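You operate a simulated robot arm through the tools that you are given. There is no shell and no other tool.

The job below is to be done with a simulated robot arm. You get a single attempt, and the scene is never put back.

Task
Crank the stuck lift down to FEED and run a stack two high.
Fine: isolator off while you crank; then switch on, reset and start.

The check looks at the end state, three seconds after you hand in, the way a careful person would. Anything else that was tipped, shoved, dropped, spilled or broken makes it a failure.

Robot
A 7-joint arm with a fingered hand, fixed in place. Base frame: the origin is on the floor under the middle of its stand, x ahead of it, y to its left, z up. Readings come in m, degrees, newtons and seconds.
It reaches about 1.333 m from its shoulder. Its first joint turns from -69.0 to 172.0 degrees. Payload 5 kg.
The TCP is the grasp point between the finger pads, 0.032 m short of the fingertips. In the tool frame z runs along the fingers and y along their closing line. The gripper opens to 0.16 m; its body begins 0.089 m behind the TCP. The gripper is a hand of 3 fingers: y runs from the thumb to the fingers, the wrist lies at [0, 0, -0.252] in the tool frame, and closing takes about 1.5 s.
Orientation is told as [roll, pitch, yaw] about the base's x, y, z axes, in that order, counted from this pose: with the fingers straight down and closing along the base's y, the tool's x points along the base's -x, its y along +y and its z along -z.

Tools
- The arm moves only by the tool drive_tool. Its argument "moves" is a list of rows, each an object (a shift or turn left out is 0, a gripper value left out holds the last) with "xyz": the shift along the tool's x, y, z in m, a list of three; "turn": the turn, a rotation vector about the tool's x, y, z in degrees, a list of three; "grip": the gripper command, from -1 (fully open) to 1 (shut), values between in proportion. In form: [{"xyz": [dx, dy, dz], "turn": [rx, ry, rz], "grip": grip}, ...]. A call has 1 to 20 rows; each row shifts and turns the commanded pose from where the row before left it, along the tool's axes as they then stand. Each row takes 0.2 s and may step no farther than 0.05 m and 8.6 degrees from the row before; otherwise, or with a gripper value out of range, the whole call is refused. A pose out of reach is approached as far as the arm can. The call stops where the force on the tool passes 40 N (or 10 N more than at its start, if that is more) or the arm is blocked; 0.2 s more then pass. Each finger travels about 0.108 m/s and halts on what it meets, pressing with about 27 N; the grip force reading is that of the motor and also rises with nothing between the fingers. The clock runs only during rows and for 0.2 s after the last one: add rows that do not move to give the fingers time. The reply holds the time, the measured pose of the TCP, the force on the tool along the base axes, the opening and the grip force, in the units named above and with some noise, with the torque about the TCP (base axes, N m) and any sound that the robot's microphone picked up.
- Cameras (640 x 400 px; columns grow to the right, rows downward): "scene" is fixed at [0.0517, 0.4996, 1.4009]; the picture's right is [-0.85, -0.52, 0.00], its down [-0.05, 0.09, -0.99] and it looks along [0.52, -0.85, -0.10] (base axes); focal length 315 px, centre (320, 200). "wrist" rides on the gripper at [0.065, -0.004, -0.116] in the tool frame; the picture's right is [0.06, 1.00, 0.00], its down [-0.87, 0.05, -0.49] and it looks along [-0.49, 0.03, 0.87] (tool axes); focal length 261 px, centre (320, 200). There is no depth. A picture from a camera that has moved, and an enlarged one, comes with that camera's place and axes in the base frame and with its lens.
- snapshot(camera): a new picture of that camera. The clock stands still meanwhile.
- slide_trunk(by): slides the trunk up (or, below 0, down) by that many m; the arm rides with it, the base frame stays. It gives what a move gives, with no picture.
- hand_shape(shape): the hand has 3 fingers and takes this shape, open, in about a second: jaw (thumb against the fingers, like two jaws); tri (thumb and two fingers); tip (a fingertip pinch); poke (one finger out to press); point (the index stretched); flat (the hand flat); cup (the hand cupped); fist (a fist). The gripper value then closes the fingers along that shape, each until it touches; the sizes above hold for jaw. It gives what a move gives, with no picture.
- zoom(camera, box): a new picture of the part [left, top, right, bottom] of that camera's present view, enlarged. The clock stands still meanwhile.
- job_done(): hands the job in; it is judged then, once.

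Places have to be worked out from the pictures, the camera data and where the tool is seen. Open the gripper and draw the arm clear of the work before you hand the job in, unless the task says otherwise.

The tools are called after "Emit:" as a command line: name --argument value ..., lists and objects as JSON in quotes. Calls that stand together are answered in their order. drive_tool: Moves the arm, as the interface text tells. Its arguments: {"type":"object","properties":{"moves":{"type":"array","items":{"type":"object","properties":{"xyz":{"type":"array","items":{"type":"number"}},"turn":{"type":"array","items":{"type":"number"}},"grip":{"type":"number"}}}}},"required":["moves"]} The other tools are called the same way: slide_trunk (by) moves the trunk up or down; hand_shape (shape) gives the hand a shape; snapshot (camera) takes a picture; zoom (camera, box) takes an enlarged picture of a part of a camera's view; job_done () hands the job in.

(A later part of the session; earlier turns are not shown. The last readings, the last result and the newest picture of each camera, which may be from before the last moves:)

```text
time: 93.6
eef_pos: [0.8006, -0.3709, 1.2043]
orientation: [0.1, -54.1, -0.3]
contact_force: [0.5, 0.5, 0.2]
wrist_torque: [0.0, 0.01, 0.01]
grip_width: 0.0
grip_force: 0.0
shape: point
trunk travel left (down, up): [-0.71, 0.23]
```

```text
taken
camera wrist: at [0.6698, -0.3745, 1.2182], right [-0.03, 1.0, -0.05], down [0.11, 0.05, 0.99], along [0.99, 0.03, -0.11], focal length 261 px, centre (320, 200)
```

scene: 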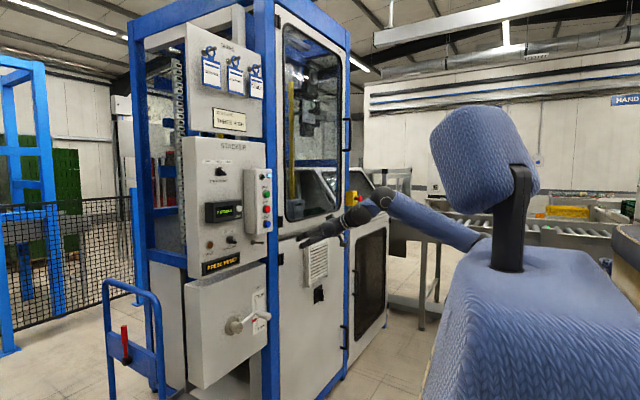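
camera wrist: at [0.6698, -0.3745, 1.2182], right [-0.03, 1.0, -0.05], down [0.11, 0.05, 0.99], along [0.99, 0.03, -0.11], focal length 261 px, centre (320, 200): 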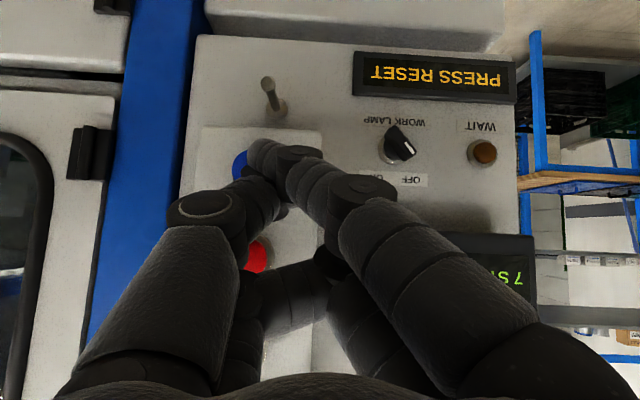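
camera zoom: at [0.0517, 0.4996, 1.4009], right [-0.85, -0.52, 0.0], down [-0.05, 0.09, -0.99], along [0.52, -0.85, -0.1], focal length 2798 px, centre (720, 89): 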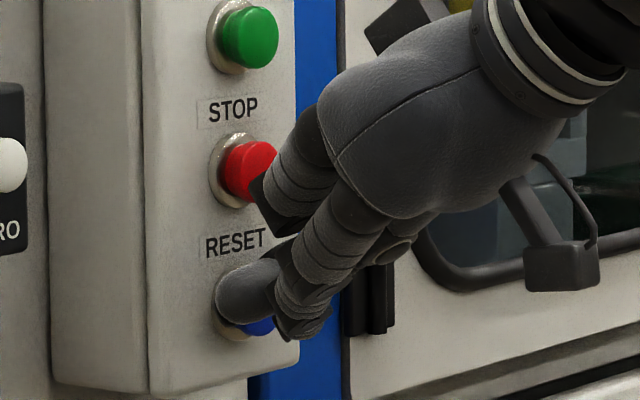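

The tip has passed to the left (+y) side of the RESET cap by ~1.3 cm without touching. I back off 1.5 cm, shift 1.3 cm right, and try again.

Emit:
drive_tool --moves '[{"xyz": [0.0088, 0, -0.0121]}, {"xyz": [0.0016, -0.0135, 0.0012]}]'

Emit:
zoom --camera "scene" --box '[250, 190, 300, 235]'

Emit:
zoom --camera "wrist" --box '[170, 80, 370, 280]'

```text
time: 94.2
eef_pos: [0.7885, -0.386, 1.2037]
orientation: [0.3, -54.1, -0.4]
contact_force: [-0.4, -0.1, -0.4]
wrist_torque: [0.01, 0.05, -0.01]
grip_width: 0.0
grip_force: 0.1
shape: point
trunk travel left (down, up): [-0.71, 0.23]
```

```text
8.89 times, centred on (275, 212) of scene
camera zoom: at [0.0517, 0.4996, 1.4009], right [-0.85, -0.52, 0.0], down [-0.05, 0.09, -0.99], along [0.52, -0.85, -0.1], focal length 2798 px, centre (720, 89)
```

zoom: 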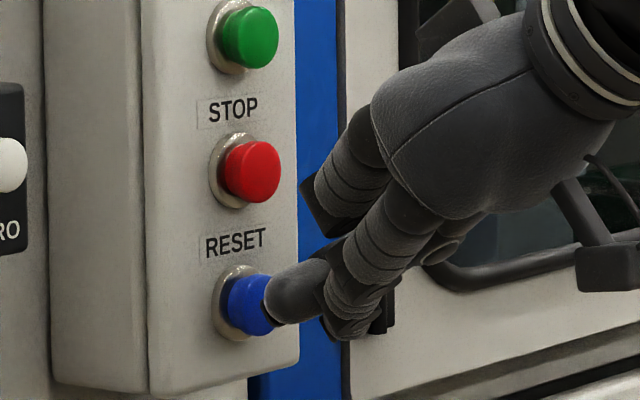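

```text
2.00 times, centred on (270, 180) of wrist
camera zoom: at [0.6558, -0.3891, 1.2172], right [-0.03, 1.0, -0.05], down [0.11, 0.05, 0.99], along [0.99, 0.03, -0.11], focal length 521 px, centre (420, 240)
```

zoom: 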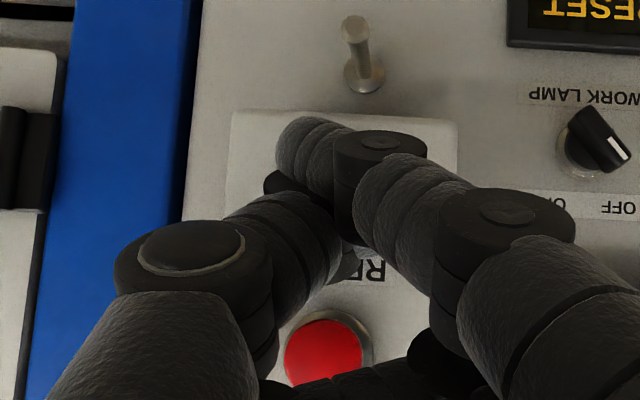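

By both views the tip is now within ~5 mm of the RESET centre with ~1 cm gap. I push forward again in small steps.

Emit:
drive_tool --moves '[{"xyz": [-0.0029, 0, 0.004]}, {"xyz": [-0.0029, 0, 0.004]}, {"xyz": [-0.0029, 0, 0.004]}]'

Emit:
zoom --camera "scene" --box '[250, 190, 300, 235]'

```text
time: 95.0
eef_pos: [0.8026, -0.3867, 1.2031]
orientation: [0.3, -54.1, -0.3]
contact_force: [-1.3, -0.6, 0.0]
wrist_torque: [-0.02, -0.01, -0.01]
grip_width: 0.0
grip_force: 0.0
shape: point
trunk travel left (down, up): [-0.71, 0.23]
```

```text
8.89 times, centred on (275, 212) of scene
camera zoom: at [0.0517, 0.4996, 1.4009], right [-0.85, -0.52, 0.0], down [-0.05, 0.09, -0.99], along [0.52, -0.85, -0.1], focal length 2798 px, centre (720, 89)
```

zoom: 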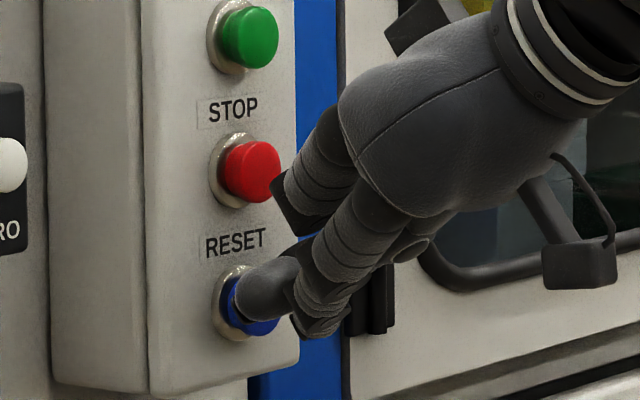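

The tip covers the cap and a slight force begins. I keep pressing in 4 mm steps.

Emit:
drive_tool --moves '[{"xyz": [-0.0012, 0, 0.0042]}, {"xyz": [-0.0024, 0, 0.0032]}]'

Emit:
zoom --camera "scene" --box '[190, 180, 300, 280]'

```text
time: 95.6
eef_pos: [0.8115, -0.385, 1.1999]
orientation: [0.4, -54.1, -0.3]
contact_force: [-0.6, 0.3, -0.6]
wrist_torque: [0.01, -0.01, 0.03]
grip_width: 0.0
grip_force: 0.0
shape: point
trunk travel left (down, up): [-0.71, 0.23]
```

```text
4.00 times, centred on (245, 230) of scene
camera zoom: at [0.0517, 0.4996, 1.4009], right [-0.85, -0.52, 0.0], down [-0.05, 0.09, -0.99], along [0.52, -0.85, -0.1], focal length 1259 px, centre (620, 80)
```

zoom: 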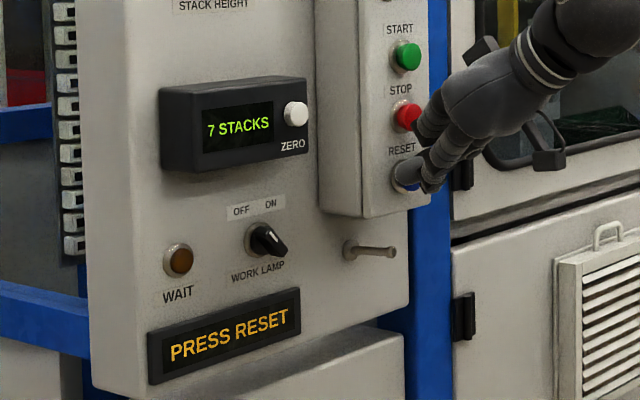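

Still no real contact. I zoom both views again to see where the tip actually is relative to the cap.

Emit:
zoom --camera "scene" --box '[255, 205, 295, 235]'

Emit:
zoom --camera "wrist" --box '[190, 100, 350, 260]'

```text
13.33 times, centred on (275, 220) of scene
camera zoom: at [0.0517, 0.4996, 1.4009], right [-0.85, -0.52, 0.0], down [-0.05, 0.09, -0.99], along [0.52, -0.85, -0.1], focal length 4197 px, centre (920, -67)
```

zoom: 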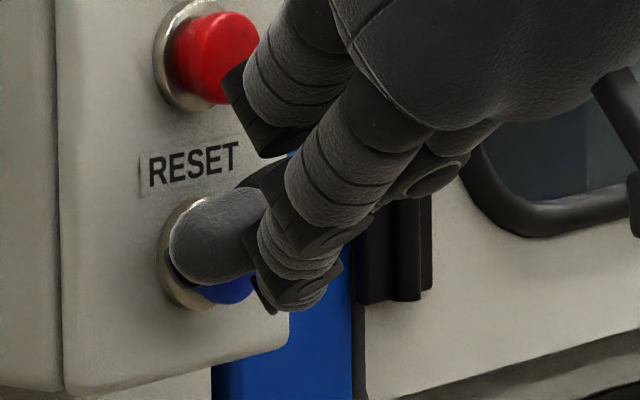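

```text
2.50 times, centred on (270, 180) of wrist
camera zoom: at [0.6789, -0.3886, 1.2151], right [-0.03, 1.0, -0.05], down [0.11, 0.05, 0.99], along [0.99, 0.03, -0.11], focal length 652 px, centre (445, 250)
```

zoom: 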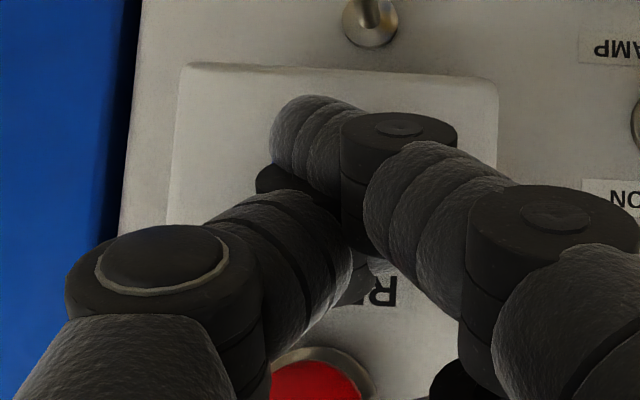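

Readings from the two views conflict for this crossed index finger, so it's a poor pointer. I back off 6 cm and switch to the jaw shape, whose closed fingertips sit at a known place (32 mm beyond the TCP, on axis).

Emit:
drive_tool --moves '[{"xyz": [0.0117, 0, -0.0162]}, {"xyz": [0.0117, 0, -0.0162]}, {"xyz": [0.0117, 0, -0.0162]}]'

Emit:
hand_shape --shape "jaw"

Emit:
drive_tool --moves '[{"grip": -0.5}, {"grip": 0}, {"grip": 0.5}, {"grip": 0.8}, {"grip": 1}, {"grip": 1}, {"grip": 1}, {"grip": 1}]'

Emit:
snapshot --camera "wrist"

Emit:
snapshot --camera "scene"

```text
time: 96.4
eef_pos: [0.7497, -0.3866, 1.2003]
orientation: [0.2, -54.2, -0.2]
contact_force: [-0.6, 0.0, -0.4]
wrist_torque: [0.01, -0.01, 0.0]
grip_width: 0.0
grip_force: 0.2
shape: point
trunk travel left (down, up): [-0.71, 0.23]
```

```text
time: 97.3
eef_pos: [0.7497, -0.3852, 1.2017]
orientation: [0.2, -54.1, -0.3]
contact_force: [0.1, -0.1, -0.2]
wrist_torque: [-0.02, 0.02, -0.02]
grip_width: 0.1097
grip_force: 0.0
shape: jaw
trunk travel left (down, up): [-0.71, 0.23]
```

```text
time: 99.1
eef_pos: [0.7506, -0.3852, 1.2009]
orientation: [0.2, -54.1, -0.3]
contact_force: [-0.1, 0.1, -0.2]
wrist_torque: [-0.01, 0.0, 0.0]
grip_width: 0.0
grip_force: 27.3
shape: jaw
trunk travel left (down, up): [-0.71, 0.23]
```

```text
taken
camera wrist: at [0.6184, -0.3894, 1.2153], right [-0.03, 1.0, -0.05], down [0.11, 0.05, 0.99], along [0.99, 0.03, -0.11], focal length 261 px, centre (320, 200)
```

wrist: 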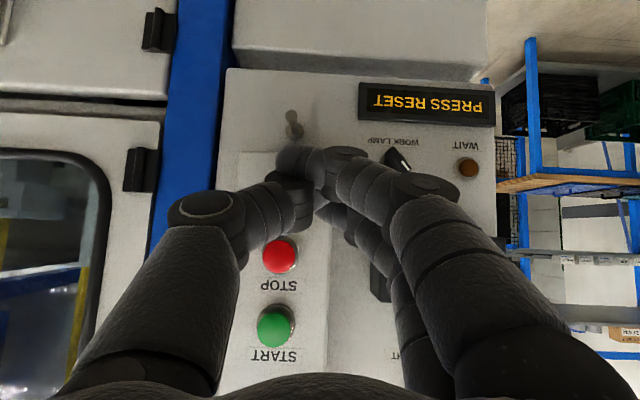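

```text
taken
```

scene: 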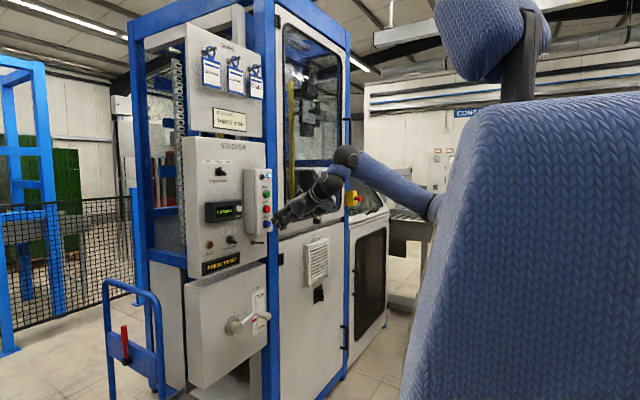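

The buttons are now well measured from the wrist: y≈-0.415, STOP z≈1.241, START z≈1.298, so RESET z≈1.184. I zoom to see the closed fist's leading profile.

Emit:
zoom --camera "scene" --box '[250, 170, 350, 250]'

Emit:
zoom --camera "wrist" --box '[220, 100, 420, 300]'

```text
5.00 times, centred on (300, 210) of scene
camera zoom: at [0.0517, 0.4996, 1.4009], right [-0.85, -0.52, 0.0], down [-0.05, 0.09, -0.99], along [0.52, -0.85, -0.1], focal length 1574 px, centre (420, 150)
```

zoom: 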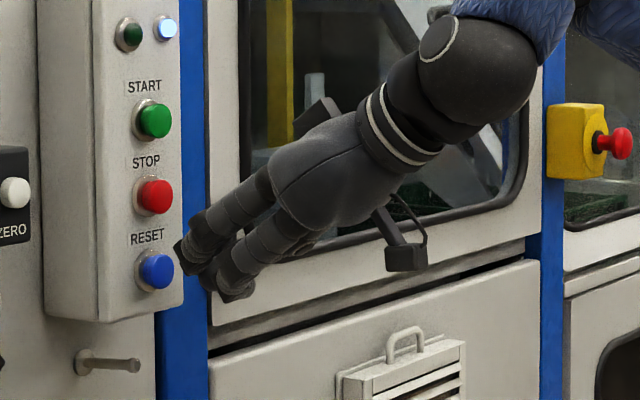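

```text
2.00 times, centred on (320, 200) of wrist
camera zoom: at [0.6184, -0.3894, 1.2153], right [-0.03, 1.0, -0.05], down [0.11, 0.05, 0.99], along [0.99, 0.03, -0.11], focal length 521 px, centre (320, 200)
```

zoom: 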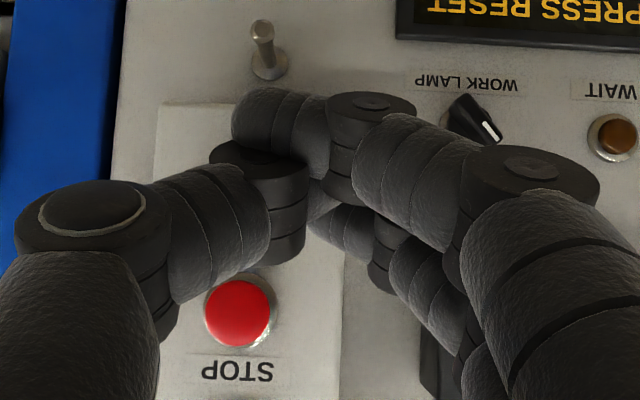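

The closed hand's joints lead instead of a tip, so the better poker is the thumb alone at a ~7 cm opening (its tip then points forward). I open to that width and pitch the hand to about -74°.

Emit:
drive_tool --moves '[{"grip": 0.6}, {"grip": 0.3}, {"grip": 0.15}, {"grip": 0.15, "turn": [0, -7, 0]}, {"turn": [0, -7, 0]}, {"turn": [0, -6, 0]}]'

Emit:
snapshot --camera "wrist"

Emit:
zoom --camera "scene" --box '[250, 170, 350, 250]'

```text
time: 100.5
eef_pos: [0.7498, -0.3849, 1.2021]
orientation: [0.2, -74.2, -0.4]
contact_force: [-0.2, 0.4, 0.9]
wrist_torque: [0.01, 0.04, 0.01]
grip_width: 0.0299
grip_force: 0.1
shape: jaw
trunk travel left (down, up): [-0.71, 0.23]
```

```text
taken
camera wrist: at [0.6211, -0.3886, 1.1692], right [-0.01, 1.0, -0.06], down [-0.24, 0.05, 0.97], along [0.97, 0.03, 0.23], focal length 261 px, centre (320, 200)
```

wrist: 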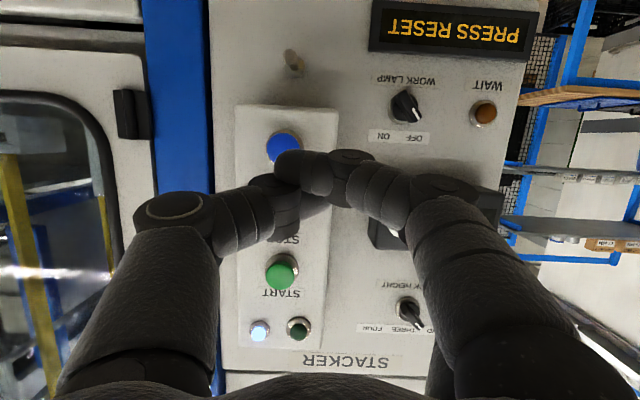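

```text
5.00 times, centred on (300, 210) of scene
camera zoom: at [0.0517, 0.4996, 1.4009], right [-0.85, -0.52, 0.0], down [-0.05, 0.09, -0.99], along [0.52, -0.85, -0.1], focal length 1574 px, centre (420, 150)
```

zoom: 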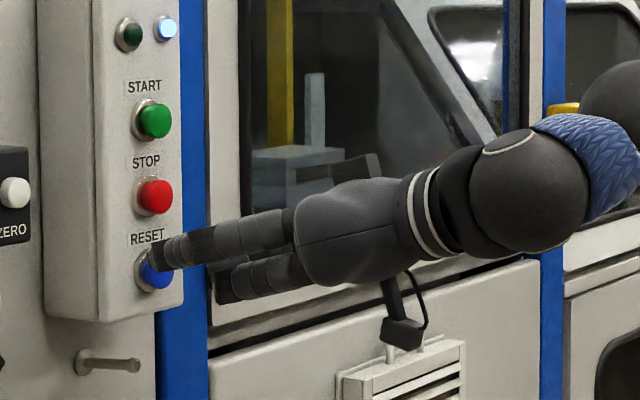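

Pitch is good. The fingers report only 3 cm opening, so I wait a moment for them to finish opening; meanwhile I zoom on the stack-height knob.

Emit:
drive_tool --moves '[{"grip": 0.1}, {"grip": 0.1}, {"grip": 0.1}]'

Emit:
snapshot --camera "wrist"

Emit:
zoom --camera "wrist" --box '[350, 270, 470, 350]'

```text
time: 101.3
eef_pos: [0.7505, -0.3843, 1.2008]
orientation: [0.5, -74.2, -0.7]
contact_force: [0.6, -0.7, -0.1]
wrist_torque: [0.01, 0.01, -0.02]
grip_width: 0.0321
grip_force: 0.0
shape: jaw
trunk travel left (down, up): [-0.71, 0.23]
```

```text
taken
camera wrist: at [0.6212, -0.3883, 1.1692], right [-0.01, 1.0, -0.06], down [-0.24, 0.05, 0.97], along [0.97, 0.03, 0.23], focal length 261 px, centre (320, 200)
```

wrist: 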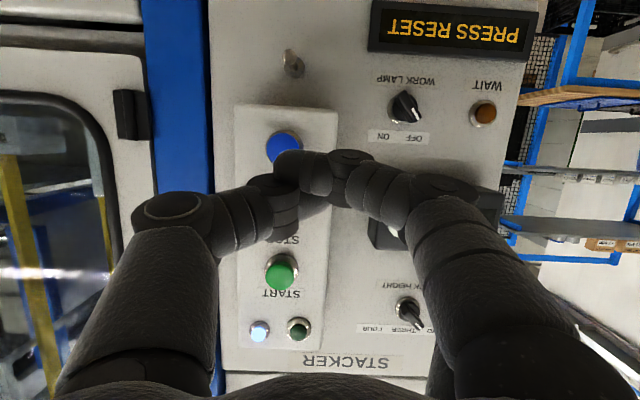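

```text
5.00 times, centred on (410, 310) of wrist
camera zoom: at [0.6212, -0.3883, 1.1692], right [-0.01, 1.0, -0.06], down [-0.24, 0.05, 0.97], along [0.97, 0.03, 0.23], focal length 1303 px, centre (-130, -350)
```

zoom: 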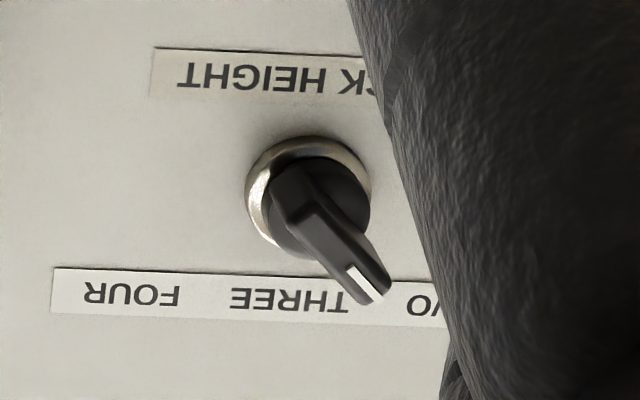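

The selector's mark points to TWO (about 40-45° left of THREE), so it is already right. The fingers seem hooked together at 3 cm; I re-issue the jaw shape to open them fully.

Emit:
hand_shape --shape "jaw"

Emit:
drive_tool --moves '[{"grip": -0.3}, {"grip": -0.3}, {"grip": -0.3}, {"grip": -0.3}]'

Emit:
snapshot --camera "wrist"

Emit:
zoom --camera "scene" --box '[240, 170, 340, 250]'

```text
time: 102.2
eef_pos: [0.7507, -0.3845, 1.2013]
orientation: [0.5, -74.1, -0.6]
contact_force: [-0.1, -0.2, -0.4]
wrist_torque: [0.0, -0.01, -0.04]
grip_width: 0.1599
grip_force: 0.0
shape: jaw
trunk travel left (down, up): [-0.71, 0.23]
```

```text
time: 103.2
eef_pos: [0.7503, -0.3848, 1.2018]
orientation: [0.5, -74.1, -0.7]
contact_force: [0.1, -0.3, 0.8]
wrist_torque: [-0.03, -0.01, -0.02]
grip_width: 0.1046
grip_force: 0.0
shape: jaw
trunk travel left (down, up): [-0.71, 0.23]
```

```text
taken
camera wrist: at [0.6214, -0.3882, 1.1691], right [-0.01, 1.0, -0.06], down [-0.24, 0.05, 0.97], along [0.97, 0.03, 0.23], focal length 261 px, centre (320, 200)
```

wrist: 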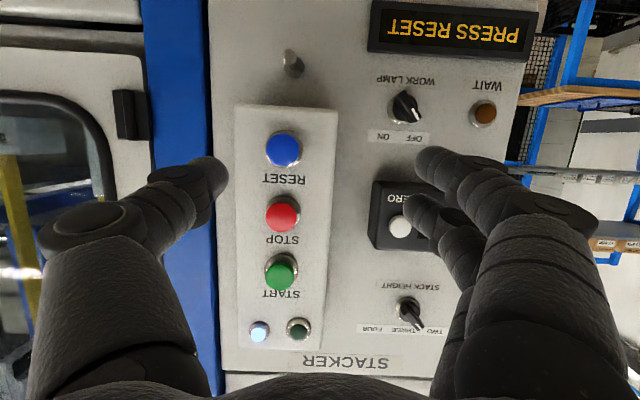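

```text
5.00 times, centred on (290, 210) of scene
camera zoom: at [0.0517, 0.4996, 1.4009], right [-0.85, -0.52, 0.0], down [-0.05, 0.09, -0.99], along [0.52, -0.85, -0.1], focal length 1574 px, centre (470, 150)
```

zoom: 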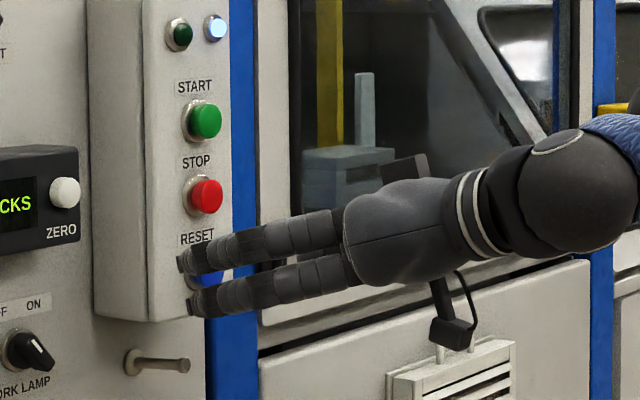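

All buttons are in clear view: RESET at (y,z)≈(-0.416,1.181), START ≈(-0.415,1.297). I close to a ~7 cm opening so the thumb tip leads and the other fingers stay away from ZERO, then look again.

Emit:
drive_tool --moves '[{"grip": 0.1}, {"grip": 0.12}, {"grip": 0.12}, {"grip": 0.12}]'

Emit:
zoom --camera "wrist" --box '[180, 100, 460, 300]'

Emit:
zoom --camera "scene" --box '[250, 190, 310, 240]'

```text
time: 104.2
eef_pos: [0.7503, -0.3849, 1.2011]
orientation: [0.5, -74.1, -0.6]
contact_force: [0.4, -0.1, 0.2]
wrist_torque: [0.01, -0.03, -0.02]
grip_width: 0.0713
grip_force: 0.1
shape: jaw
trunk travel left (down, up): [-0.71, 0.23]
```

```text
2.00 times, centred on (320, 200) of wrist
camera zoom: at [0.6214, -0.3882, 1.1691], right [-0.01, 1.0, -0.06], down [-0.24, 0.05, 0.97], along [0.97, 0.03, 0.23], focal length 521 px, centre (320, 200)
```

zoom: 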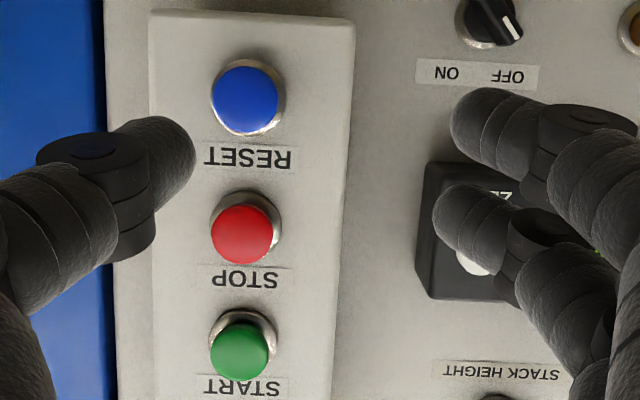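

```text
8.00 times, centred on (280, 215) of scene
camera zoom: at [0.0517, 0.4996, 1.4009], right [-0.85, -0.52, 0.0], down [-0.05, 0.09, -0.99], along [0.52, -0.85, -0.1], focal length 2518 px, centre (640, 80)
```

zoom: 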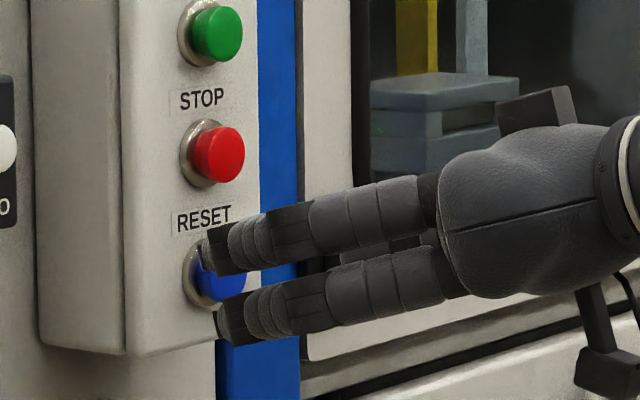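

Thumb tip estimated at (0.784,-0.431,1.1975). I move it in front of RESET: 1.5 cm left, 1.5 cm down and 3.5 cm forward, leaving about 2 cm gap.

Emit:
drive_tool --moves '[{"xyz": [0.0027, 0.0078, 0.019]}, {"xyz": [0.0027, 0.0078, 0.019]}]'

Emit:
snapshot --camera "wrist"

Emit:
zoom --camera "wrist" --box '[200, 120, 320, 220]'

Emit:
zoom --camera "scene" --box '[245, 190, 305, 240]'

```text
time: 104.8
eef_pos: [0.7841, -0.3714, 1.1844]
orientation: [0.6, -74.1, -0.8]
contact_force: [-0.2, -0.4, 0.3]
wrist_torque: [0.01, 0.0, 0.0]
grip_width: 0.0712
grip_force: 0.0
shape: jaw
trunk travel left (down, up): [-0.71, 0.23]
```

```text
taken
camera wrist: at [0.6555, -0.3735, 1.1528], right [-0.01, 1.0, -0.06], down [-0.24, 0.05, 0.97], along [0.97, 0.03, 0.23], focal length 261 px, centre (320, 200)
```

wrist: 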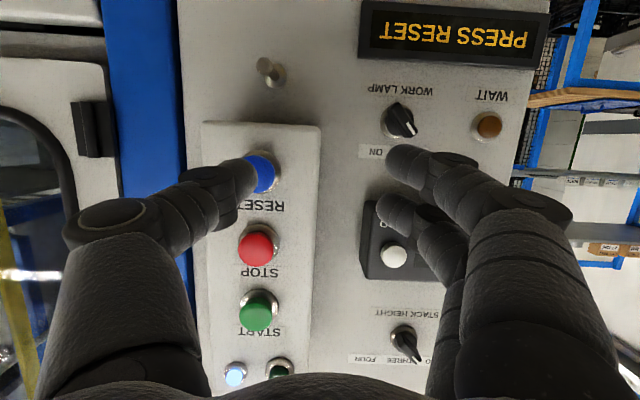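

```text
4.00 times, centred on (260, 170) of wrist
camera zoom: at [0.6555, -0.3735, 1.1528], right [-0.01, 1.0, -0.06], down [-0.24, 0.05, 0.97], along [0.97, 0.03, 0.23], focal length 1043 px, centre (560, 320)
```

zoom: 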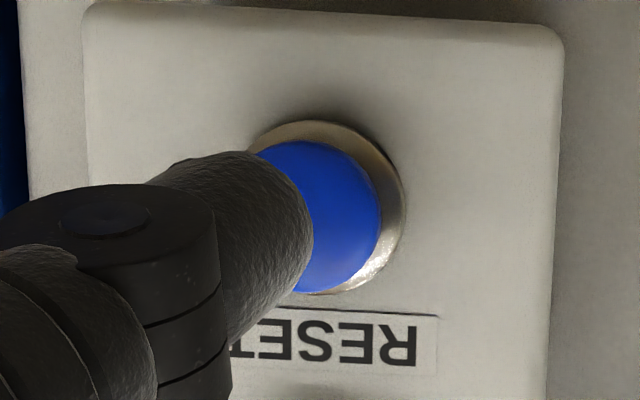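

```text
8.00 times, centred on (275, 215) of scene
camera zoom: at [0.0517, 0.4996, 1.4009], right [-0.85, -0.52, 0.0], down [-0.05, 0.09, -0.99], along [0.52, -0.85, -0.1], focal length 2518 px, centre (680, 80)
```

zoom: 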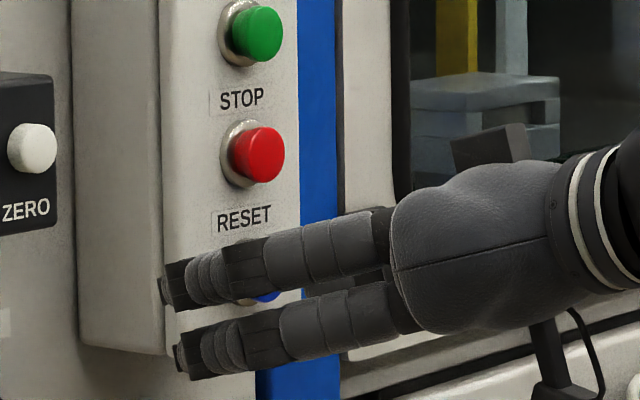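

The thumb tip is lined up with the RESET cap (predicted within ~3 mm at contact). I advance in 5 mm steps.

Emit:
drive_tool --moves '[{"xyz": [-0.0014, 0.001, 0.0048]}, {"xyz": [-0.0014, 0.001, 0.0048]}, {"xyz": [-0.0014, 0, 0.0048]}, {"xyz": [-0.0014, 0, 0.0048]}]'

Emit:
zoom --camera "wrist" --box '[200, 120, 320, 220]'

```text
time: 105.8
eef_pos: [0.8043, -0.3668, 1.1857]
orientation: [0.7, -74.2, -0.7]
contact_force: [-1.2, 0.3, -0.7]
wrist_torque: [0.05, 0.02, -0.08]
grip_width: 0.0709
grip_force: 0.0
shape: jaw
trunk travel left (down, up): [-0.71, 0.23]
```

```text
4.00 times, centred on (260, 170) of wrist
camera zoom: at [0.6761, -0.3713, 1.1538], right [-0.01, 1.0, -0.06], down [-0.24, 0.05, 0.97], along [0.97, 0.03, 0.23], focal length 1043 px, centre (560, 320)
```

zoom: 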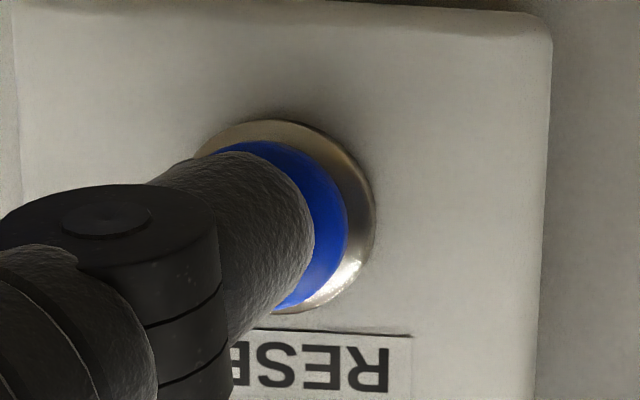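

The tip is on the cap and about to touch. I press on in 4 mm steps.

Emit:
drive_tool --moves '[{"xyz": [-0.0011, 0, 0.0038]}, {"xyz": [-0.0011, 0, 0.0038]}]'

Emit:
zoom --camera "scene" --box '[190, 180, 300, 280]'

Emit:
zoom --camera "wrist" --box '[200, 120, 320, 220]'

```text
time: 106.4
eef_pos: [0.8115, -0.3674, 1.1859]
orientation: [0.4, -74.1, -0.6]
contact_force: [-24.5, 1.8, -6.0]
wrist_torque: [0.35, 0.29, -1.21]
grip_width: 0.0708
grip_force: 0.1
shape: jaw
trunk travel left (down, up): [-0.71, 0.23]
heard: click
```

```text
4.00 times, centred on (245, 230) of scene
camera zoom: at [0.0517, 0.4996, 1.4009], right [-0.85, -0.52, 0.0], down [-0.05, 0.09, -0.99], along [0.52, -0.85, -0.1], focal length 1259 px, centre (620, 80)
```

zoom: 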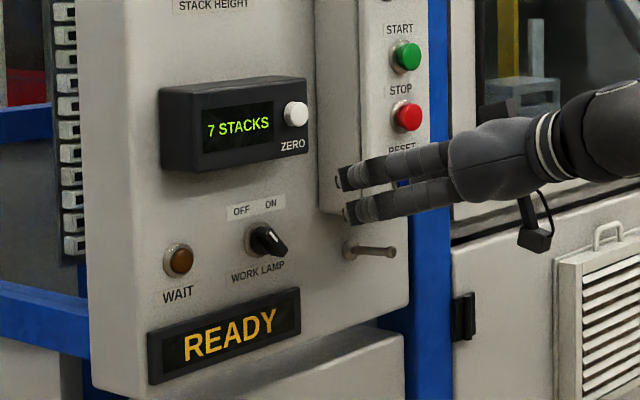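

```text
4.00 times, centred on (260, 170) of wrist
camera zoom: at [0.683, -0.3723, 1.1537], right [-0.01, 1.0, -0.06], down [-0.23, 0.05, 0.97], along [0.97, 0.03, 0.23], focal length 1043 px, centre (560, 320)
```

zoom: 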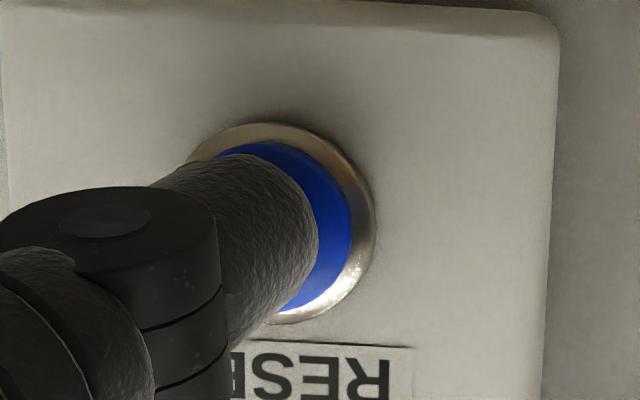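

A click was heard and the display shows READY. I back off 4 cm, then raise the trunk 11.5 cm to bring the thumb in front of START.

Emit:
drive_tool --moves '[{"xyz": [0.0055, 0, -0.0192]}, {"xyz": [0.0055, 0, -0.0192]}]'

Emit:
slide_trunk --by 0.115

Emit:
snapshot --camera "wrist"

Emit:
zoom --camera "wrist" --box '[200, 120, 320, 220]'

Emit:
zoom --camera "scene" --box '[190, 150, 310, 280]'

```text
time: 107.0
eef_pos: [0.7735, -0.3674, 1.1869]
orientation: [0.5, -74.2, -0.6]
contact_force: [0.0, 1.1, -0.9]
wrist_torque: [0.01, -0.01, 0.02]
grip_width: 0.0708
grip_force: 0.1
shape: jaw
trunk travel left (down, up): [-0.71, 0.23]
```

```text
time: 108.4
eef_pos: [0.773, -0.3678, 1.3019]
orientation: [0.6, -74.1, -0.6]
contact_force: [0.2, -0.5, -0.1]
wrist_torque: [0.0, 0.01, 0.02]
grip_width: 0.0706
grip_force: 0.0
shape: jaw
trunk travel left (down, up): [-0.825, 0.115]
```

```text
taken
camera wrist: at [0.6438, -0.3718, 1.2683], right [-0.01, 1.0, -0.06], down [-0.23, 0.05, 0.97], along [0.97, 0.03, 0.23], focal length 261 px, centre (320, 200)
```

wrist: 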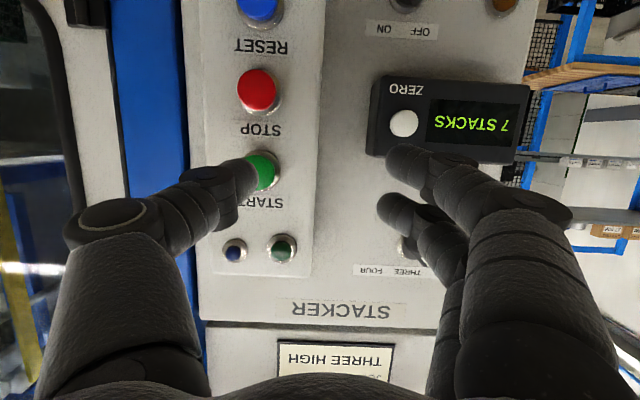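

```text
4.00 times, centred on (260, 170) of wrist
camera zoom: at [0.6438, -0.3718, 1.2683], right [-0.01, 1.0, -0.06], down [-0.23, 0.05, 0.97], along [0.97, 0.03, 0.23], focal length 1043 px, centre (560, 320)
```

zoom: 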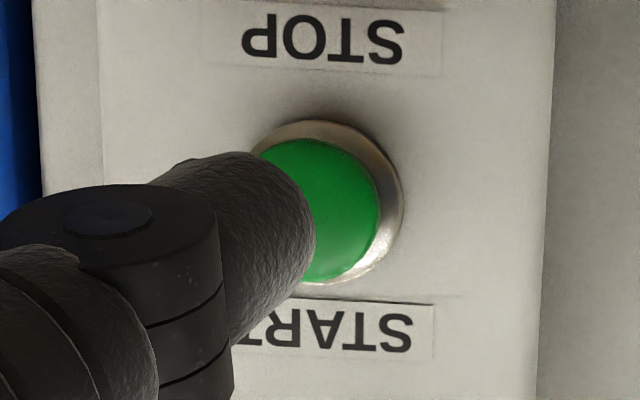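

```text
3.08 times, centred on (250, 215) of scene
camera zoom: at [0.0517, 0.4996, 1.4009], right [-0.85, -0.52, 0.0], down [-0.05, 0.09, -0.99], along [0.52, -0.85, -0.1], focal length 968 px, centre (535, 154)
```

zoom: 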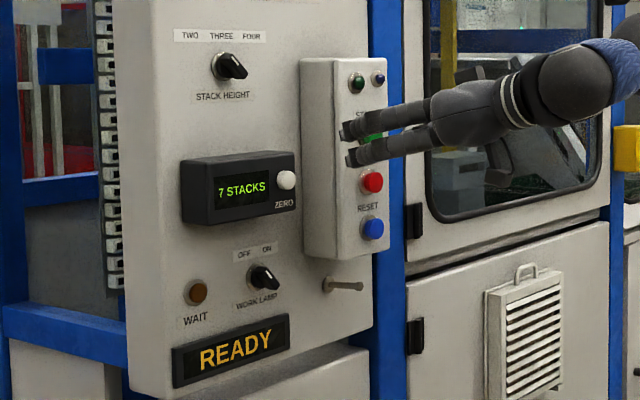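

READY is shown, the selector is at TWO, and the thumb is aligned with START just as it was with RESET. I advance to near contact, then press.

Emit:
drive_tool --moves '[{"xyz": [-0.0014, 0, 0.0048]}, {"xyz": [-0.0014, 0, 0.0048]}, {"xyz": [-0.0014, 0, 0.0048]}, {"xyz": [-0.0014, 0, 0.0048]}, {"xyz": [-0.0014, 0, 0.0048]}, {"xyz": [-0.0014, 0, 0.0048]}]'

Emit:
zoom --camera "wrist" --box '[200, 120, 320, 220]'

Emit:
zoom --camera "scene" --box '[210, 160, 290, 230]'

```text
time: 109.8
eef_pos: [0.8029, -0.3693, 1.3003]
orientation: [0.5, -74.0, -0.6]
contact_force: [0.5, 0.3, 0.5]
wrist_torque: [-0.03, 0.0, -0.01]
grip_width: 0.0707
grip_force: 0.0
shape: jaw
trunk travel left (down, up): [-0.825, 0.115]
```

```text
4.00 times, centred on (260, 170) of wrist
camera zoom: at [0.6737, -0.3725, 1.2689], right [-0.01, 1.0, -0.06], down [-0.23, 0.05, 0.97], along [0.97, 0.03, 0.23], focal length 1043 px, centre (560, 320)
```

zoom: 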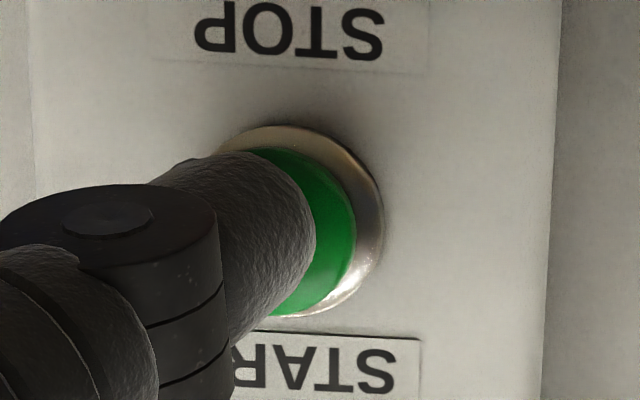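

```text
5.71 times, centred on (250, 195) of scene
camera zoom: at [0.0517, 0.4996, 1.4009], right [-0.85, -0.52, 0.0], down [-0.05, 0.09, -0.99], along [0.52, -0.85, -0.1], focal length 1799 px, centre (720, 229)
```

zoom: 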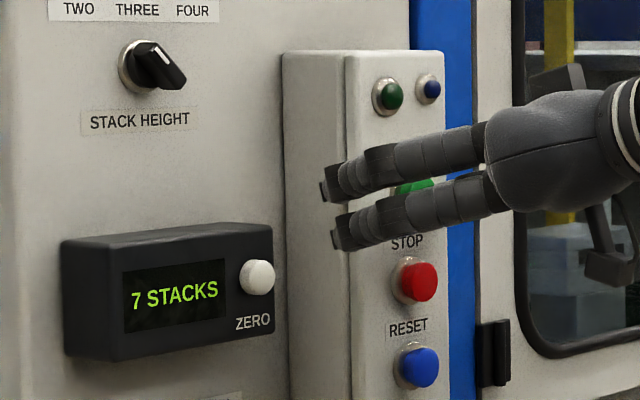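

Tip is over the green cap and the other fingers are clear of ZERO. I press START.

Emit:
drive_tool --moves '[{"xyz": [-0.0011, 0.001, 0.0038]}, {"xyz": [-0.0011, 0, 0.0038]}]'

Emit:
zoom --camera "scene" --box '[180, 150, 300, 290]'

```text
time: 110.4
eef_pos: [0.8095, -0.3687, 1.3009]
orientation: [0.6, -74.2, -0.6]
contact_force: [-10.5, -1.3, -2.1]
wrist_torque: [0.07, 0.05, -0.55]
grip_width: 0.0712
grip_force: 0.0
shape: jaw
trunk travel left (down, up): [-0.825, 0.115]
heard: click
```

```text
2.86 times, centred on (240, 220) of scene
camera zoom: at [0.0517, 0.4996, 1.4009], right [-0.85, -0.52, 0.0], down [-0.05, 0.09, -0.99], along [0.52, -0.85, -0.1], focal length 899 px, centre (549, 143)
```

zoom: 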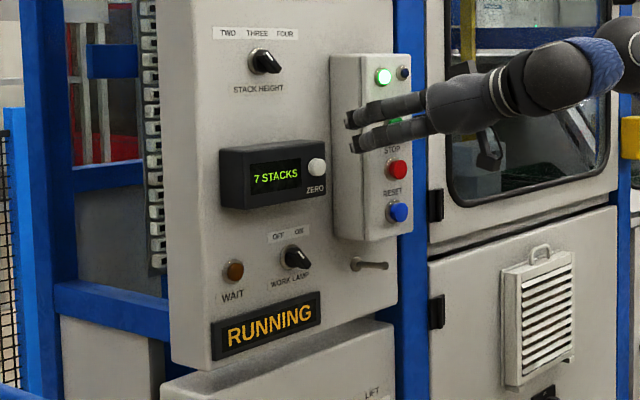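

Click heard; the display shows RUNNING with the green lamp lit. I back off the button and watch the run.

Emit:
drive_tool --moves '[{"xyz": [0.0055, 0, -0.0192]}, {"xyz": [0.0055, 0, -0.0192]}, {"xyz": [0, 0, 0]}, {"xyz": [0, 0, 0]}, {"xyz": [0, 0, 0]}, {"xyz": [0, 0, 0]}, {"xyz": [0, 0, 0]}, {"xyz": [0, 0, 0]}, {"xyz": [0, 0, 0]}, {"xyz": [0, 0, 0]}]'

Emit:
snapshot --camera "scene"

Emit:
zoom --camera "scene" --box '[180, 150, 300, 290]'

```text
time: 112.6
eef_pos: [0.7712, -0.3675, 1.2996]
orientation: [0.5, -74.1, -0.5]
contact_force: [0.4, -0.1, -1.0]
wrist_torque: [0.02, 0.01, -0.02]
grip_width: 0.0708
grip_force: 0.0
shape: jaw
trunk travel left (down, up): [-0.825, 0.115]
```

```text
taken
```

scene: 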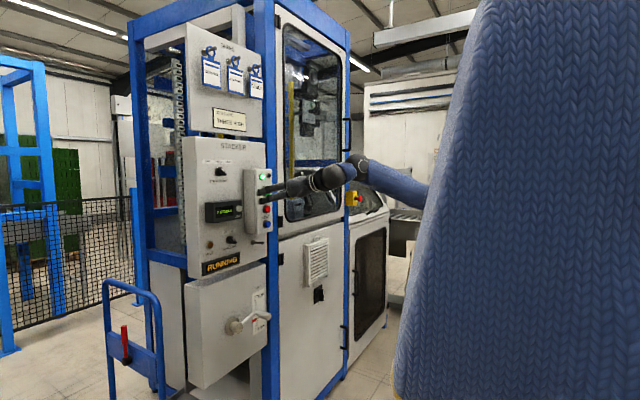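

```text
2.86 times, centred on (240, 220) of scene
camera zoom: at [0.0517, 0.4996, 1.4009], right [-0.85, -0.52, 0.0], down [-0.05, 0.09, -0.99], along [0.52, -0.85, -0.1], focal length 899 px, centre (549, 143)
```

zoom: 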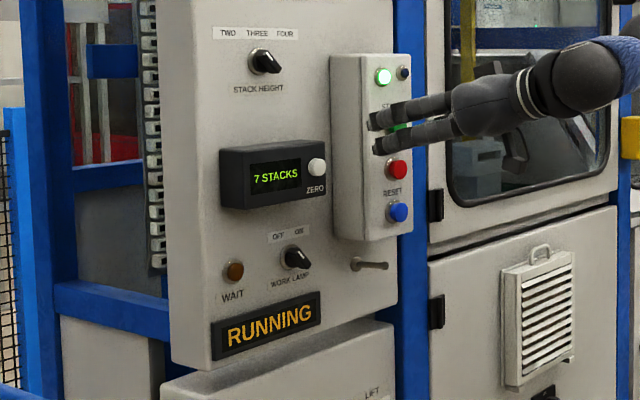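

It's running. I draw the arm away to the right (away from the controls) and open the hand while it works.

Emit:
drive_tool --moves '[{"xyz": [0, -0.04, 0]}, {"xyz": [0, -0.04, 0]}, {"xyz": [0, -0.04, 0]}, {"xyz": [0, -0.04, 0]}, {"xyz": [0, -0.04, 0]}, {"xyz": [0.0082, 0, -0.0289]}, {"grip": -0.5}, {"grip": -1}, {"grip": -1}, {"grip": -1}, {"xyz": [0, 0, 0]}, {"xyz": [0, 0, 0]}, {"xyz": [0, 0, 0]}, {"xyz": [0, 0, 0]}, {"xyz": [0, 0, 0]}, {"xyz": [0, 0, 0]}]'

Emit:
zoom --camera "scene" --box '[180, 150, 300, 290]'

Emit:
snapshot --camera "scene"

```text
time: 116.0
eef_pos: [0.7394, -0.5699, 1.2985]
orientation: [0.6, -74.0, -0.6]
contact_force: [0.2, -0.3, 0.3]
wrist_torque: [0.03, 0.03, 0.0]
grip_width: 0.1599
grip_force: 0.0
shape: jaw
trunk travel left (down, up): [-0.825, 0.115]
```

```text
2.86 times, centred on (240, 220) of scene
camera zoom: at [0.0517, 0.4996, 1.4009], right [-0.85, -0.52, 0.0], down [-0.05, 0.09, -0.99], along [0.52, -0.85, -0.1], focal length 899 px, centre (549, 143)
```

zoom: 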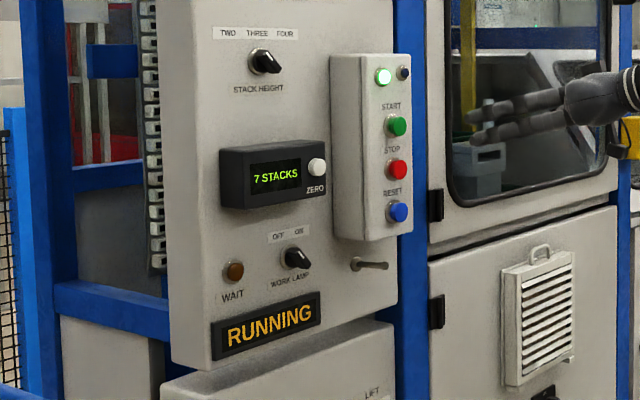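

```text
taken
```

scene: 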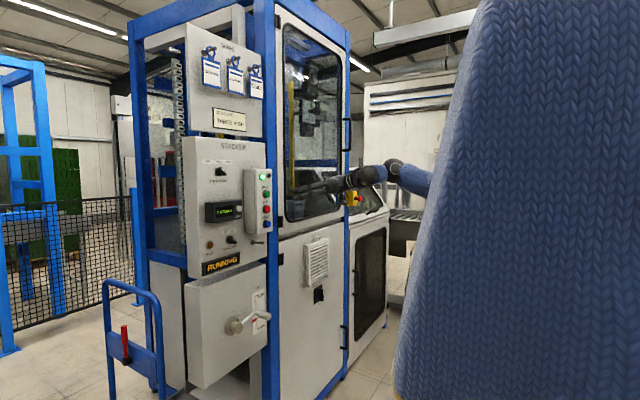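

Still RUNNING. I check the selector in close-up and wait a few more seconds.

Emit:
zoom --camera "scene" --box '[205, 155, 240, 190]'

Emit:
drive_tool --moves '[{"xyz": [0, 0, 0]}, {"xyz": [0, 0, 0]}, {"xyz": [0, 0, 0]}, {"xyz": [0, 0, 0]}, {"xyz": [0, 0, 0]}, {"xyz": [0, 0, 0]}, {"xyz": [0, 0, 0]}, {"xyz": [0, 0, 0]}, {"xyz": [0, 0, 0]}, {"xyz": [0, 0, 0]}, {"xyz": [0, 0, 0]}, {"xyz": [0, 0, 0]}, {"xyz": [0, 0, 0]}, {"xyz": [0, 0, 0]}, {"xyz": [0, 0, 0]}, {"xyz": [0, 0, 0]}, {"xyz": [0, 0, 0]}, {"xyz": [0, 0, 0]}, {"xyz": [0, 0, 0]}, {"xyz": [0, 0, 0]}]'

Emit:
zoom --camera "scene" --box '[180, 150, 300, 290]'

```text
11.43 times, centred on (222, 172) of scene
camera zoom: at [0.0517, 0.4996, 1.4009], right [-0.85, -0.52, 0.0], down [-0.05, 0.09, -0.99], along [0.52, -0.85, -0.1], focal length 3597 px, centre (1434, 514)
```

zoom: 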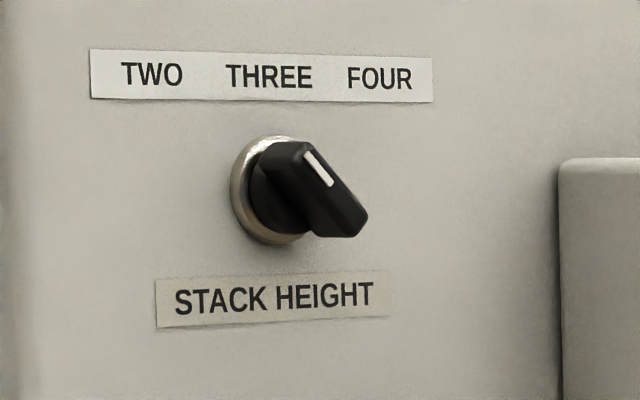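

```text
time: 120.2
eef_pos: [0.7395, -0.5688, 1.2988]
orientation: [0.6, -74.1, -0.7]
contact_force: [-0.5, 0.1, 0.3]
wrist_torque: [-0.01, 0.01, 0.02]
grip_width: 0.1597
grip_force: 0.0
shape: jaw
trunk travel left (down, up): [-0.825, 0.115]
```

```text
2.86 times, centred on (240, 220) of scene
camera zoom: at [0.0517, 0.4996, 1.4009], right [-0.85, -0.52, 0.0], down [-0.05, 0.09, -0.99], along [0.52, -0.85, -0.1], focal length 899 px, centre (549, 143)
```

zoom: 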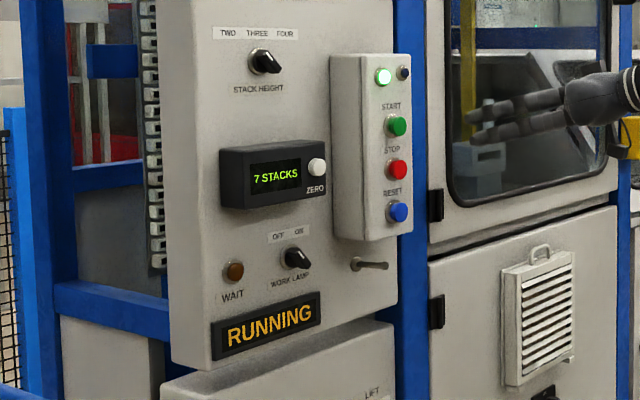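

The selector's mark points up-left to TWO. The machine is still running, so I wait longer and watch the counter.

Emit:
drive_tool --moves '[{"xyz": [0, 0, 0]}, {"xyz": [0, 0, 0]}, {"xyz": [0, 0, 0]}, {"xyz": [0, 0, 0]}, {"xyz": [0, 0, 0]}, {"xyz": [0, 0, 0]}, {"xyz": [0, 0, 0]}, {"xyz": [0, 0, 0]}, {"xyz": [0, 0, 0]}, {"xyz": [0, 0, 0]}, {"xyz": [0, 0, 0]}, {"xyz": [0, 0, 0]}, {"xyz": [0, 0, 0]}, {"xyz": [0, 0, 0]}, {"xyz": [0, 0, 0]}, {"xyz": [0, 0, 0]}, {"xyz": [0, 0, 0]}, {"xyz": [0, 0, 0]}, {"xyz": [0, 0, 0]}, {"xyz": [0, 0, 0]}]'

Emit:
snapshot --camera "scene"

Emit:
zoom --camera "scene" --box '[190, 190, 280, 280]'

Emit:
snapshot --camera "wrist"

```text
time: 124.4
eef_pos: [0.7393, -0.57, 1.2996]
orientation: [0.4, -74.2, -0.6]
contact_force: [-0.3, -0.1, -0.1]
wrist_torque: [-0.01, -0.01, 0.03]
grip_width: 0.1599
grip_force: 0.1
shape: jaw
trunk travel left (down, up): [-0.825, 0.115]
```

```text
taken
```

scene: 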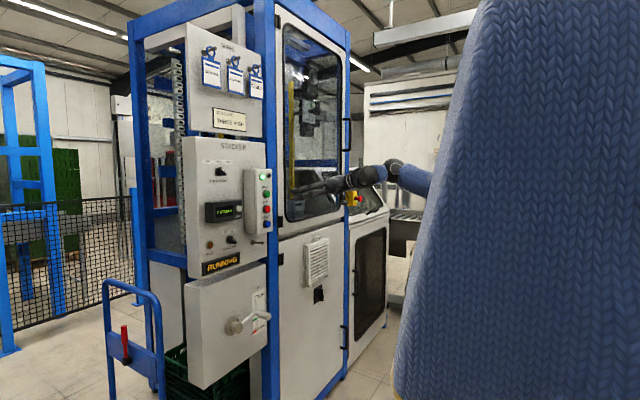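

```text
4.44 times, centred on (235, 235) of scene
camera zoom: at [0.0517, 0.4996, 1.4009], right [-0.85, -0.52, 0.0], down [-0.05, 0.09, -0.99], along [0.52, -0.85, -0.1], focal length 1399 px, centre (698, 44)
```

zoom: 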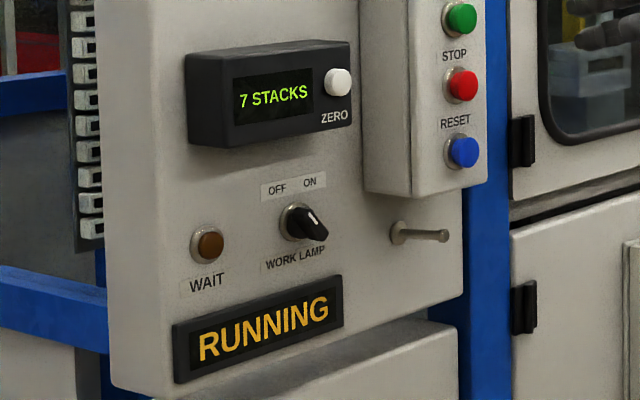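

```text
taken
camera wrist: at [0.6104, -0.5722, 1.267], right [-0.01, 1.0, -0.06], down [-0.24, 0.05, 0.97], along [0.97, 0.03, 0.23], focal length 261 px, centre (320, 200)
```

wrist: 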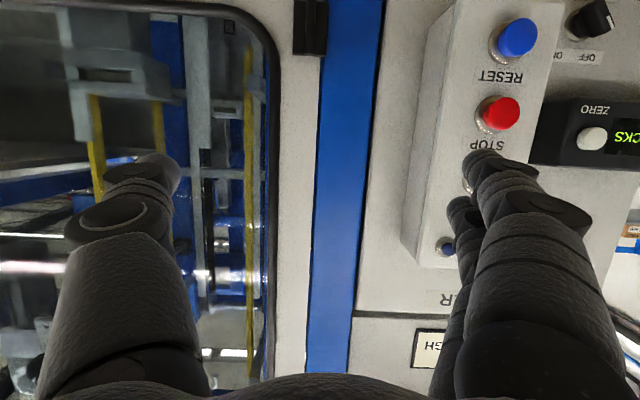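

Green crates are now appearing at the machine's base, so the stack is being made. I keep waiting.

Emit:
drive_tool --moves '[{"xyz": [0, 0, 0]}, {"xyz": [0, 0, 0]}, {"xyz": [0, 0, 0]}, {"xyz": [0, 0, 0]}, {"xyz": [0, 0, 0]}, {"xyz": [0, 0, 0]}, {"xyz": [0, 0, 0]}, {"xyz": [0, 0, 0]}, {"xyz": [0, 0, 0]}, {"xyz": [0, 0, 0]}, {"xyz": [0, 0, 0]}, {"xyz": [0, 0, 0]}, {"xyz": [0, 0, 0]}, {"xyz": [0, 0, 0]}, {"xyz": [0, 0, 0]}, {"xyz": [0, 0, 0]}, {"xyz": [0, 0, 0]}, {"xyz": [0, 0, 0]}, {"xyz": [0, 0, 0]}, {"xyz": [0, 0, 0]}]'

Emit:
snapshot --camera "scene"

Emit:
zoom --camera "scene" --box '[190, 190, 280, 280]'

```text
time: 128.6
eef_pos: [0.7406, -0.5684, 1.2986]
orientation: [0.6, -74.1, -0.6]
contact_force: [-0.3, -0.7, 0.1]
wrist_torque: [-0.05, 0.0, -0.01]
grip_width: 0.1599
grip_force: 0.0
shape: jaw
trunk travel left (down, up): [-0.825, 0.115]
```

```text
taken
```

scene: 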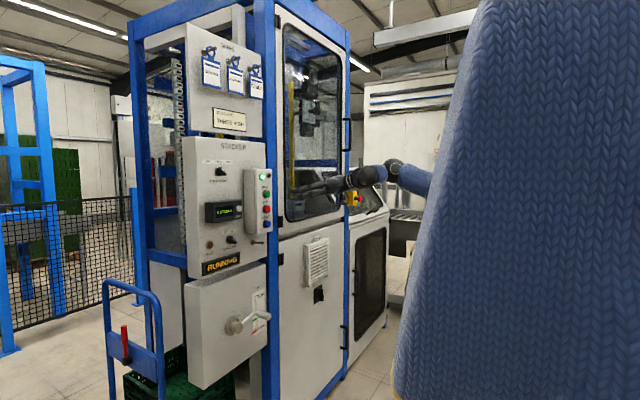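

```text
4.44 times, centred on (235, 235) of scene
camera zoom: at [0.0517, 0.4996, 1.4009], right [-0.85, -0.52, 0.0], down [-0.05, 0.09, -0.99], along [0.52, -0.85, -0.1], focal length 1399 px, centre (698, 44)
```

zoom: 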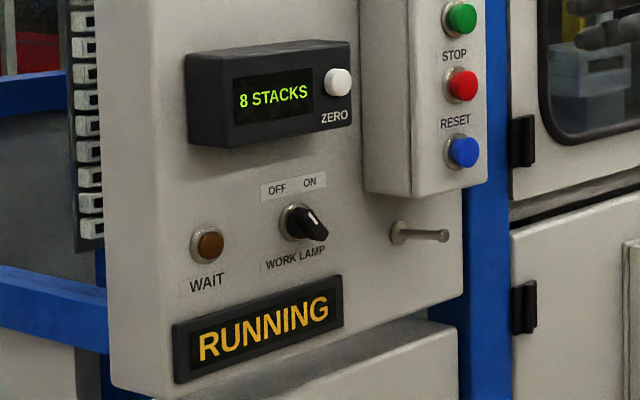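

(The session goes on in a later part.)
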